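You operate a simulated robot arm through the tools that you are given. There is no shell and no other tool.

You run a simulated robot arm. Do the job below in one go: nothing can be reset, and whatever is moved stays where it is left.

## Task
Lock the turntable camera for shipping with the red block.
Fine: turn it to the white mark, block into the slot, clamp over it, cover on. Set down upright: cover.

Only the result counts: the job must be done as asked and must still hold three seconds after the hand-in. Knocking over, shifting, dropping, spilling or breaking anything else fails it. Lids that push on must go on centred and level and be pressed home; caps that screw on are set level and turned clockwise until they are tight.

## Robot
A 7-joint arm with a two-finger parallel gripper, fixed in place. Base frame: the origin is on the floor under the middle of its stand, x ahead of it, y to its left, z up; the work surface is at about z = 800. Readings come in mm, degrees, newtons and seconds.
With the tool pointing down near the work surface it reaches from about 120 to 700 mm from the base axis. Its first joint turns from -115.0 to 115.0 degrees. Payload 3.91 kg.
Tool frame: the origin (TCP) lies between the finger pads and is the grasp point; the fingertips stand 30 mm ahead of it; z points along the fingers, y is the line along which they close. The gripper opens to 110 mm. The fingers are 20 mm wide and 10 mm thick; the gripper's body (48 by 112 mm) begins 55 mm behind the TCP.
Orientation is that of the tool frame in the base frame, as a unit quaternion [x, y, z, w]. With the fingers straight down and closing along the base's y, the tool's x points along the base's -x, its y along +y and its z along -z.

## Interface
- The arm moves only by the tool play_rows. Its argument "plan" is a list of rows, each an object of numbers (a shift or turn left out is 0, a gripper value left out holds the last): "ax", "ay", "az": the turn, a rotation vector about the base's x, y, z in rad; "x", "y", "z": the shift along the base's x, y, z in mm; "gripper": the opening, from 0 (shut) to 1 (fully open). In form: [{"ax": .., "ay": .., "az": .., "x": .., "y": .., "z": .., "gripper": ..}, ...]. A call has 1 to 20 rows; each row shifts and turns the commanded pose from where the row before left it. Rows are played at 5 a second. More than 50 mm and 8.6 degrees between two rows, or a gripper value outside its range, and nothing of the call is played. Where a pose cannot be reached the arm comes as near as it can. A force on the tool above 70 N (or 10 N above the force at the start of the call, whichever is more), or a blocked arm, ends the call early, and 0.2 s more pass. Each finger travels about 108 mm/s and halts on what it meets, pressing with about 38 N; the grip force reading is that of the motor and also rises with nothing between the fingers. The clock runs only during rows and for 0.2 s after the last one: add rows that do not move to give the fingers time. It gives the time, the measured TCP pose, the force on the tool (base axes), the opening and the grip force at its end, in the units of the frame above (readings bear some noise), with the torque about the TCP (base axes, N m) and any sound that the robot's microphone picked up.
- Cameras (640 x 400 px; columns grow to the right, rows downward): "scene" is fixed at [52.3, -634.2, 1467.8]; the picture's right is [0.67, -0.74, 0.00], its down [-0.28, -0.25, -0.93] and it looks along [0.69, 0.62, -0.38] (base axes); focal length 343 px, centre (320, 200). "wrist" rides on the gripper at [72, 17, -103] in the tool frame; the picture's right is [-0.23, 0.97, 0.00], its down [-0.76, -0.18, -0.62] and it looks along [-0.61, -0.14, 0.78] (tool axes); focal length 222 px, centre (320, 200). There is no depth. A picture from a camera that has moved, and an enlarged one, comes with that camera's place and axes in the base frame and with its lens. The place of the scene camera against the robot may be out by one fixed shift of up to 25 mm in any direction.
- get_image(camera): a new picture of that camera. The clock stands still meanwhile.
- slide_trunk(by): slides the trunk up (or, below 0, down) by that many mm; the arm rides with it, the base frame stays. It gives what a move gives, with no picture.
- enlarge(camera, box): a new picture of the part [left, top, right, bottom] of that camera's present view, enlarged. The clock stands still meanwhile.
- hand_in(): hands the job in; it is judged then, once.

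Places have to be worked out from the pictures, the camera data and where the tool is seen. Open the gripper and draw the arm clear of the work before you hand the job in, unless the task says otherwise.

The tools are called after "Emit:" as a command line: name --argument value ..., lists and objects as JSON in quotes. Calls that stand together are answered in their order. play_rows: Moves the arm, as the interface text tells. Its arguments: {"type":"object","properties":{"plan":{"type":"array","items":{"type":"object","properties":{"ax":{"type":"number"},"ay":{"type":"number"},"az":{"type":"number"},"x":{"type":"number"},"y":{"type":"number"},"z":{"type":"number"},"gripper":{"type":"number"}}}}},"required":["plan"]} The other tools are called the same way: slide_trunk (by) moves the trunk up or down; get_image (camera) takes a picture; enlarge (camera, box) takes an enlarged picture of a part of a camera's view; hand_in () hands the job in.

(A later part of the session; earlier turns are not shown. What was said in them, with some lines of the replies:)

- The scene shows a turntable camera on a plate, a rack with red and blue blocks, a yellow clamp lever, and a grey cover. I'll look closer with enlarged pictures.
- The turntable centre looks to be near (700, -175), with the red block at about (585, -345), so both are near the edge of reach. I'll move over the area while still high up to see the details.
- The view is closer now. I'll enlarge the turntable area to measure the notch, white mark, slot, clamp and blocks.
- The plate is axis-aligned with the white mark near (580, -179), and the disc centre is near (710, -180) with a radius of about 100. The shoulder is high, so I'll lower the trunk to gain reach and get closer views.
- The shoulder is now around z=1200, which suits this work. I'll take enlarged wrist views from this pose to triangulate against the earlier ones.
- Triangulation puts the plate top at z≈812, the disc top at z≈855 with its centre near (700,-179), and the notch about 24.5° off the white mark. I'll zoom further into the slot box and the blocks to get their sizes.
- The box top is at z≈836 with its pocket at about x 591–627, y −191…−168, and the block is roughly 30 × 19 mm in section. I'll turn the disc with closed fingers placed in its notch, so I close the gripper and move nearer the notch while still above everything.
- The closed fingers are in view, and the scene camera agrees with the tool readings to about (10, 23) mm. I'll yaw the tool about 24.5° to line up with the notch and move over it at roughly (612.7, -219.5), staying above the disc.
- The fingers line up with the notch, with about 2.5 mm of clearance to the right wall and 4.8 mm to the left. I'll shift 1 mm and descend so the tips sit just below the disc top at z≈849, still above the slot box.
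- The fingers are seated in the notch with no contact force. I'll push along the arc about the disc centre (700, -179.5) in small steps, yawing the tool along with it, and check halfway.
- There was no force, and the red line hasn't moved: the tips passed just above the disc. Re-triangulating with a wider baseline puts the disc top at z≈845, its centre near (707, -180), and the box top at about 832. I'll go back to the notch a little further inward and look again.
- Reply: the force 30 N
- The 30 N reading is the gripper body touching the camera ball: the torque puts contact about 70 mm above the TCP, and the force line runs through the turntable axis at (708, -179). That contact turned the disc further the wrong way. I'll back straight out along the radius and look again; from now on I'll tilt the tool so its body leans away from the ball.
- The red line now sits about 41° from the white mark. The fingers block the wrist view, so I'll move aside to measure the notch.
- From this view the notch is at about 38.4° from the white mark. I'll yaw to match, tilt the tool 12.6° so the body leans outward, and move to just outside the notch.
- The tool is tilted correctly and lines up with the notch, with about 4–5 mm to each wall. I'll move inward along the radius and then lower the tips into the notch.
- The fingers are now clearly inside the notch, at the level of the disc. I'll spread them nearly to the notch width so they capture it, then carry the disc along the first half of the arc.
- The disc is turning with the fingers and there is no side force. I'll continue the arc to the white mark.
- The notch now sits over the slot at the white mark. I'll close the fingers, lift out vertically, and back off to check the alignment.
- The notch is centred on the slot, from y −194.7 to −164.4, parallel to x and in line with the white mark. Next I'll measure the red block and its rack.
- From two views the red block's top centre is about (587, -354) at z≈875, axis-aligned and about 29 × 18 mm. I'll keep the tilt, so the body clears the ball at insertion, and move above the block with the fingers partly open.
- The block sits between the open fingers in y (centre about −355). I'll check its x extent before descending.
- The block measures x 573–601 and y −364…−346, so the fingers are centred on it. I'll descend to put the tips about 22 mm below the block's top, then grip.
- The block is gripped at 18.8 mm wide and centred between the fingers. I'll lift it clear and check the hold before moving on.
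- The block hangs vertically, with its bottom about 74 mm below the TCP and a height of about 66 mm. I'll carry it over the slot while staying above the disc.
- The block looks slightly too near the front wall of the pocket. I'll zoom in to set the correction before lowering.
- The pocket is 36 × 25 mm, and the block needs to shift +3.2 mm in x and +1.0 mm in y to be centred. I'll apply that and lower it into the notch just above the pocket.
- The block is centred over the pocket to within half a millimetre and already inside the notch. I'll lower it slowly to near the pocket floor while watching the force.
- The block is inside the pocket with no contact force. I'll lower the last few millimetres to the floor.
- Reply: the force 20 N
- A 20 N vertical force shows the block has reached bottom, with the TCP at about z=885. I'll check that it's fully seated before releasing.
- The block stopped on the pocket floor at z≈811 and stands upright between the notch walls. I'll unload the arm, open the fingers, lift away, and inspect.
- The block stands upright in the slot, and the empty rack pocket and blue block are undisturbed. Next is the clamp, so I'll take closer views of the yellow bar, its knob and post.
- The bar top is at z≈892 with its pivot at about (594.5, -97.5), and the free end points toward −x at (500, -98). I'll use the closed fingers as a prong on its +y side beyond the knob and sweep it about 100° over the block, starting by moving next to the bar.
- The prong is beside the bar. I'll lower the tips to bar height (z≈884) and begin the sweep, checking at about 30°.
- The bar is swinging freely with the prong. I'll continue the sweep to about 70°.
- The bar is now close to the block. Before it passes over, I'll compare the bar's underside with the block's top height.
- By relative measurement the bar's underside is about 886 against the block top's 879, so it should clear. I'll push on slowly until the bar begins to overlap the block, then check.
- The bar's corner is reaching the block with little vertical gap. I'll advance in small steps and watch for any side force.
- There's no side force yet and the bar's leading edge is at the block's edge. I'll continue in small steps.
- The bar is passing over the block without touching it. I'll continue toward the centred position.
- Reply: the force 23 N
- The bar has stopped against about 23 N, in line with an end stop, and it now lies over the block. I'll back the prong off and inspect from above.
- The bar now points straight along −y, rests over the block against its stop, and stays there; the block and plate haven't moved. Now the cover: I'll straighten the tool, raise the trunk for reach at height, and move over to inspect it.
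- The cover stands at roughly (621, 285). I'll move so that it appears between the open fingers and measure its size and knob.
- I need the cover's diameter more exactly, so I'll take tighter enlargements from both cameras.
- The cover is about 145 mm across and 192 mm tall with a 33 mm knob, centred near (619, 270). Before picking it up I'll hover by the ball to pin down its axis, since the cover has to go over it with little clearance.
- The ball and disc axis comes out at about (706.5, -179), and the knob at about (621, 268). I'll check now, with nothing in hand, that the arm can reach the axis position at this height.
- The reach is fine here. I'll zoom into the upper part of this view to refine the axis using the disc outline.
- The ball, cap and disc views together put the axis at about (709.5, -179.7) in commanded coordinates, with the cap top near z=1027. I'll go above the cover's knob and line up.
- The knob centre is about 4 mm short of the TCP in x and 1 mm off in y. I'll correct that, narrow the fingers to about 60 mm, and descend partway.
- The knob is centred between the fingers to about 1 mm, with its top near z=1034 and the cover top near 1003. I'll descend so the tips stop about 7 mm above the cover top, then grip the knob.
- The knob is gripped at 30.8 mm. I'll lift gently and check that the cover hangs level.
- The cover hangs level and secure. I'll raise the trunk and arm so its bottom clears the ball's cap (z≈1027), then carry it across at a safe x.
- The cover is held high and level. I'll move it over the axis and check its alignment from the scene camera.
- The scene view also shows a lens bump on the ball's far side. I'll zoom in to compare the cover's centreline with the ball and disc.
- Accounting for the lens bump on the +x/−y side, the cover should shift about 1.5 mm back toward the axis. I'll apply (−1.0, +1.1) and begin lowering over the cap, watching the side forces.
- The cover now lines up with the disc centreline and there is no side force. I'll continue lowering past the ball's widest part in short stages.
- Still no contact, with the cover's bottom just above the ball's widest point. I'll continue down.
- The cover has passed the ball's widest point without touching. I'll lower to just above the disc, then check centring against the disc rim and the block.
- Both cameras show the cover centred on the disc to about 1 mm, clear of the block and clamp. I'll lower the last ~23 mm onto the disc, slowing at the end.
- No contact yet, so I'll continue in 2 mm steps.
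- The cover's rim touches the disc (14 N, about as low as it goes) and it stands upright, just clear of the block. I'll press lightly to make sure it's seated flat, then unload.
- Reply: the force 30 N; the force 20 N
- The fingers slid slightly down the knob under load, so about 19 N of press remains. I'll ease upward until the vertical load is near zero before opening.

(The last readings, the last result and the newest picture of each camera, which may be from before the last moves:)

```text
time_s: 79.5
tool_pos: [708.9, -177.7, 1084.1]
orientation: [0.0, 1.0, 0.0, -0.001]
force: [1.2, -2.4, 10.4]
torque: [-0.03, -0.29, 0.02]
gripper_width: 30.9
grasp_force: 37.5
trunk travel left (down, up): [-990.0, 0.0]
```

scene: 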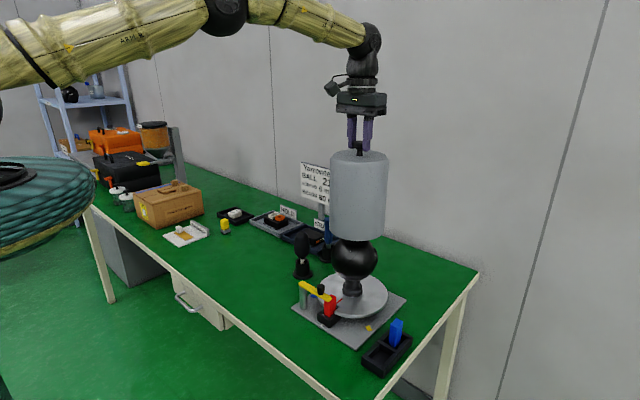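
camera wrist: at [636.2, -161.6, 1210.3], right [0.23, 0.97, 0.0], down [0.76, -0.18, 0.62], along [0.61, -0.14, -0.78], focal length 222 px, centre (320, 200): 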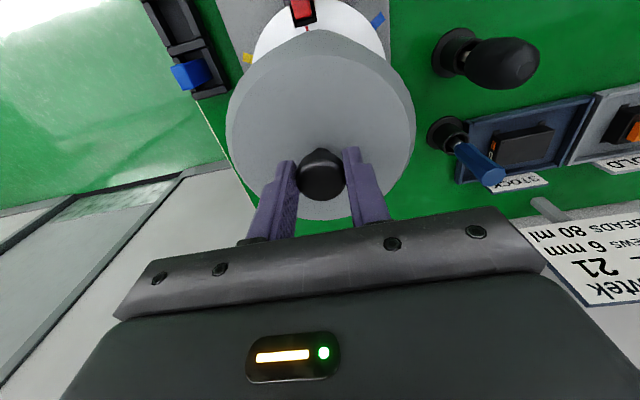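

Emit:
play_rows --plan '[{"z": 1.5}, {}]'

```text
time_s: 80.1
tool_pos: [710.3, -176.2, 1085.1]
orientation: [0.0, 1.0, 0.001, -0.002]
force: [0.0, 0.3, -0.7]
torque: [0.05, -0.02, 0.05]
gripper_width: 30.6
grasp_force: 37.6
trunk travel left (down, up): [-990.0, 0.0]
```

The load is now near zero with the cover resting on the disc. I'll open the fingers and check before lifting away.

Emit:
play_rows --plan '[{"gripper": 0.35}, {}, {"gripper": 0.55}, {}, {}]'

Emit:
enlarge --camera "scene" --box '[300, 160, 410, 325]'

Emit:
enlarge --camera "wrist" --box '[230, 60, 410, 230]'

```text
time_s: 81.3
tool_pos: [711.6, -178.3, 1085.6]
orientation: [0.0, 1.0, 0.0, 0.001]
force: [-0.4, 0.5, -0.1]
torque: [0.02, 0.01, 0.01]
gripper_width: 60.6
grasp_force: 0.1
trunk travel left (down, up): [-990.0, 0.0]
```

```text
2.42 times, centred on (355, 242) of scene
camera zoom: at [52.3, -634.2, 1467.8], right [0.67, -0.74, 0.0], down [-0.28, -0.25, -0.93], along [0.69, 0.62, -0.38], focal length 831 px, centre (235, 97)
```

zoom: 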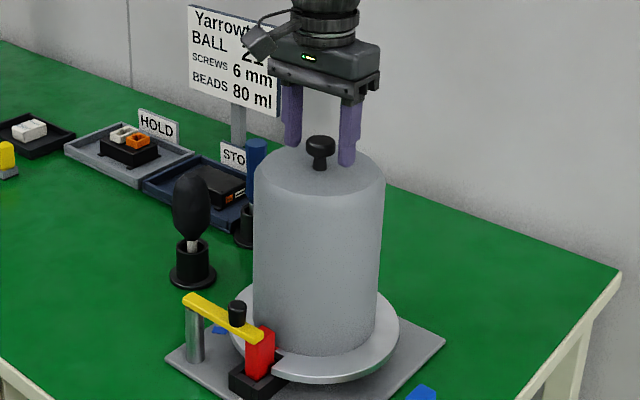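

```text
2.35 times, centred on (320, 145) of wrist
camera zoom: at [636.7, -160.7, 1189.8], right [0.23, 0.97, 0.0], down [0.76, -0.18, 0.62], along [0.61, -0.14, -0.78], focal length 523 px, centre (320, 329)
```

zoom: 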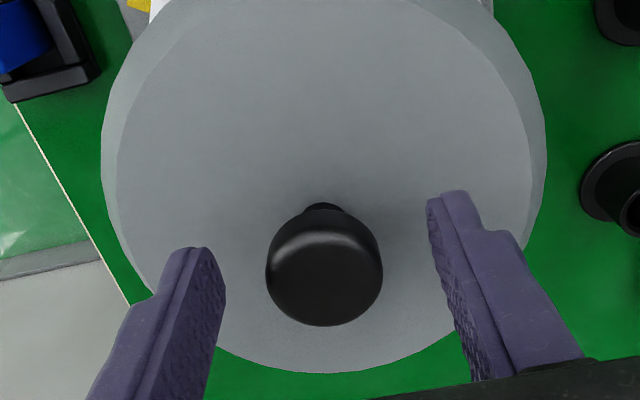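

The cover stands level on the disc with the knob free. I'll lift straight up and retract clear of the work.

Emit:
play_rows --plan '[{"z": 15}, {"z": 25}, {"z": 35}, {"z": 40}, {"x": -30, "z": 20}, {"x": -45}, {"x": -45}, {"x": -45}, {"x": -45, "y": 20}, {}]'

Emit:
get_image --camera "scene"

Emit:
get_image --camera "wrist"

Emit:
enlarge --camera "scene" --box '[290, 200, 410, 340]'

Emit:
enlarge --camera "scene" --box '[300, 280, 355, 325]'

```text
time_s: 83.5
tool_pos: [500.3, -158.4, 1221.4]
orientation: [-0.001, 1.0, 0.0, 0.0]
force: [-0.9, 0.1, -1.3]
torque: [0.01, 0.03, 0.02]
gripper_width: 60.7
grasp_force: 0.0
trunk travel left (down, up): [-990.0, 0.0]
```

```text
taken
```

scene: 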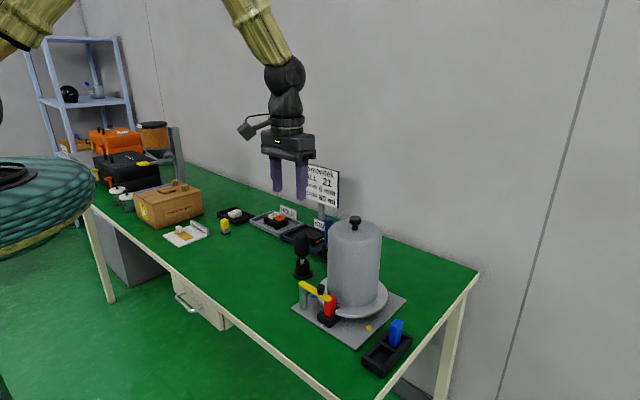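

```text
taken
camera wrist: at [427.3, -141.5, 1326.0], right [0.23, 0.97, 0.0], down [0.76, -0.18, 0.62], along [0.61, -0.14, -0.78], focal length 222 px, centre (320, 200)
```

wrist: 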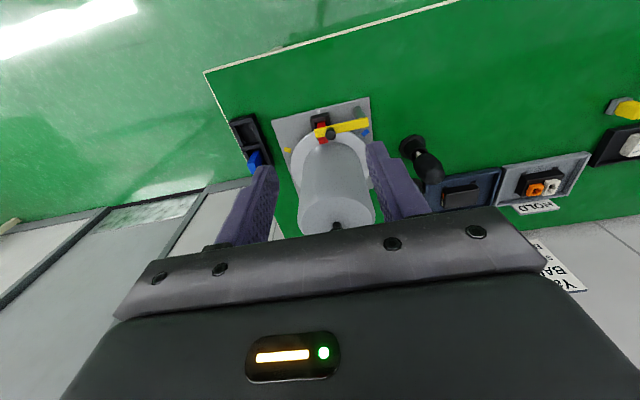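

```text
2.86 times, centred on (350, 270) of scene
camera zoom: at [52.3, -634.2, 1467.8], right [0.67, -0.74, 0.0], down [-0.28, -0.25, -0.93], along [0.69, 0.62, -0.38], focal length 980 px, centre (234, 0)
```

zoom: 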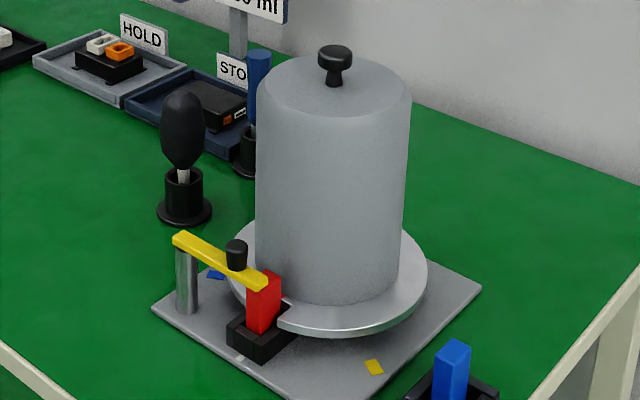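

```text
8.89 times, centred on (328, 302) of scene
camera zoom: at [52.3, -634.2, 1467.8], right [0.67, -0.74, 0.0], down [-0.28, -0.25, -0.93], along [0.69, 0.62, -0.38], focal length 3048 px, centre (253, -711)
```

zoom: 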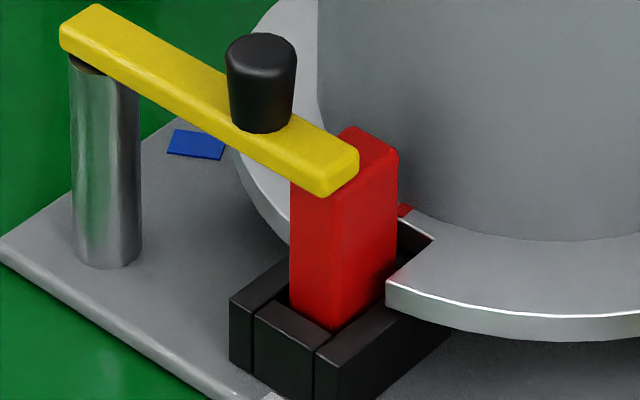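

The cover stands upright and centred. I'll look from above at how far the clamp bar covers the block.

Emit:
enlarge --camera "wrist" --box '[290, 95, 390, 175]'

Emit:
enlarge --camera "wrist" --box '[305, 105, 345, 150]'

```text
5.00 times, centred on (340, 135) of wrist
camera zoom: at [427.3, -141.5, 1326.0], right [0.23, 0.97, 0.0], down [0.76, -0.18, 0.62], along [0.61, -0.14, -0.78], focal length 1111 px, centre (220, 525)
```

zoom: 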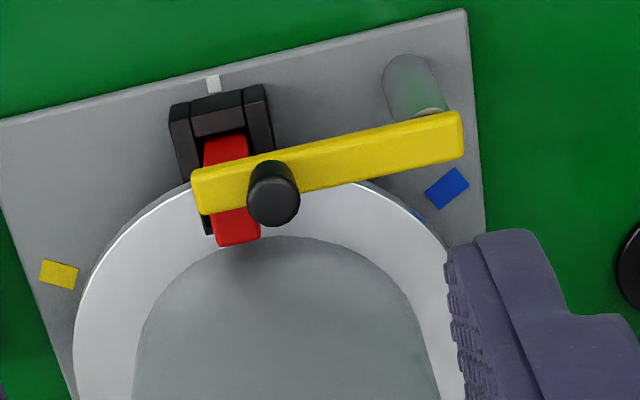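

```text
8.89 times, centred on (325, 128) of wrist
camera zoom: at [427.3, -141.5, 1326.0], right [0.23, 0.97, 0.0], down [0.76, -0.18, 0.62], along [0.61, -0.14, -0.78], focal length 1974 px, centre (276, 844)
```

zoom: 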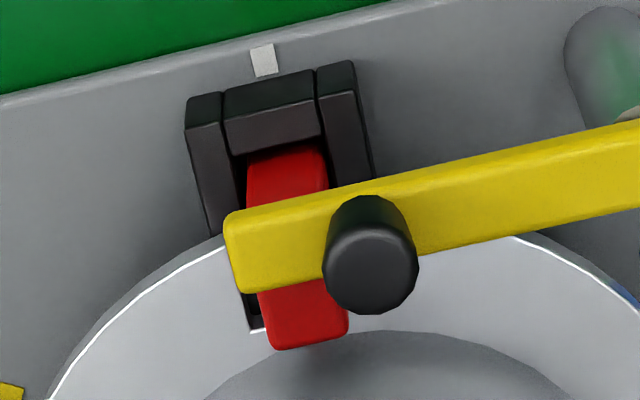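

The bar runs parallel to the plate edge, within about 0.5° of 90°, so it is at its closed stop across the top of the block. The disc is still on the white mark and the cover is level and centred. I'll open the gripper fully and draw the arm well clear.

Emit:
play_rows --plan '[{"x": -15, "y": 35, "z": 15, "gripper": 1.0}, {"x": -15, "y": 35, "z": 15}, {"x": -15, "y": 35, "z": 15}, {"x": -10, "y": 30, "z": 15}, {}, {}, {}]'

Emit:
get_image --camera "scene"

Emit:
enlarge --camera "scene" --box '[280, 205, 420, 385]'

```text
time_s: 85.1
tool_pos: [444.9, -24.2, 1281.7]
orientation: [0.001, 1.0, 0.001, 0.0]
force: [0.2, -0.4, -0.2]
torque: [0.01, -0.01, 0.03]
gripper_width: 110.1
grasp_force: 0.0
trunk travel left (down, up): [-990.0, 0.0]
```

```text
taken
```

scene: 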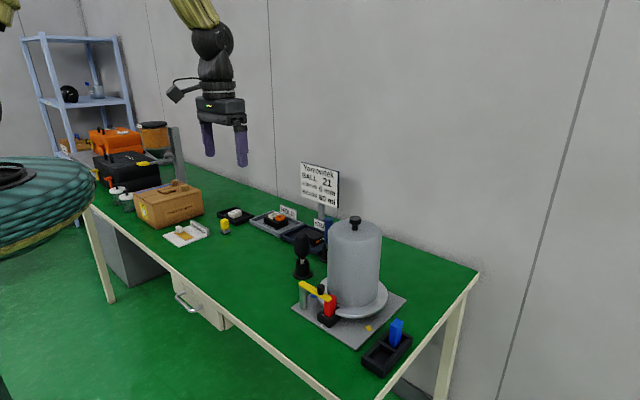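

```text
2.22 times, centred on (350, 295) of scene
camera zoom: at [52.3, -634.2, 1467.8], right [0.67, -0.74, 0.0], down [-0.28, -0.25, -0.93], along [0.69, 0.62, -0.38], focal length 762 px, centre (253, -11)
```

zoom: 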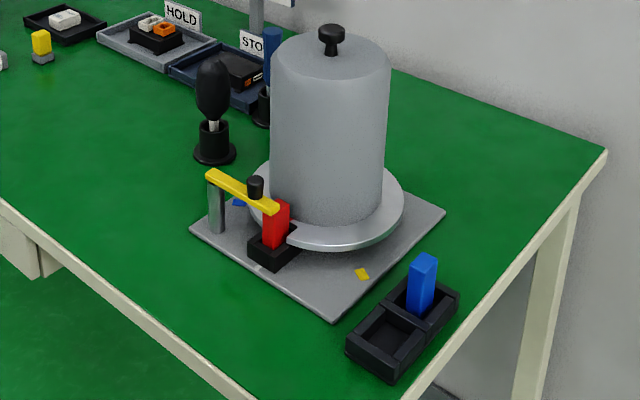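

The red block is in the slot at the white mark, the clamp bar lies across it at its stop, and the cover stands upright and centred over the camera. Nothing else has moved, the gripper is open and the arm is clear, so I'm handing in.

Emit:
hand_in

```text
The job is handed in.
```

The turntable camera is locked for shipping and handed in; no result came back with the hand-in.

- **Turntable:** it is turned so its notch lines up with the white mark, to within about 1–2°. Early on the gripper body brushed the camera ball and turned the disc the wrong way. I backed off, tilted the tool and brought it round to the mark.
- **Block:** the red block is fully seated in the slot and stands upright. The blue block is still in the rack.
- **Clamp:** the yellow bar is swung to its stop and lies across the block. It covers roughly the outer third of the block's top (about 8–11 mm of 29 mm). The bar stopped at 90°, parallel to the plate edge. I took that as its closed position and did not push harder.
- **Cover:** it went down over the camera without touching it. It stands upright on the disc, level and centred to about 1–2 mm, and clear of the block and clamp.

Nothing else appears moved in the final pictures. The gripper is open and the arm is drawn clear.
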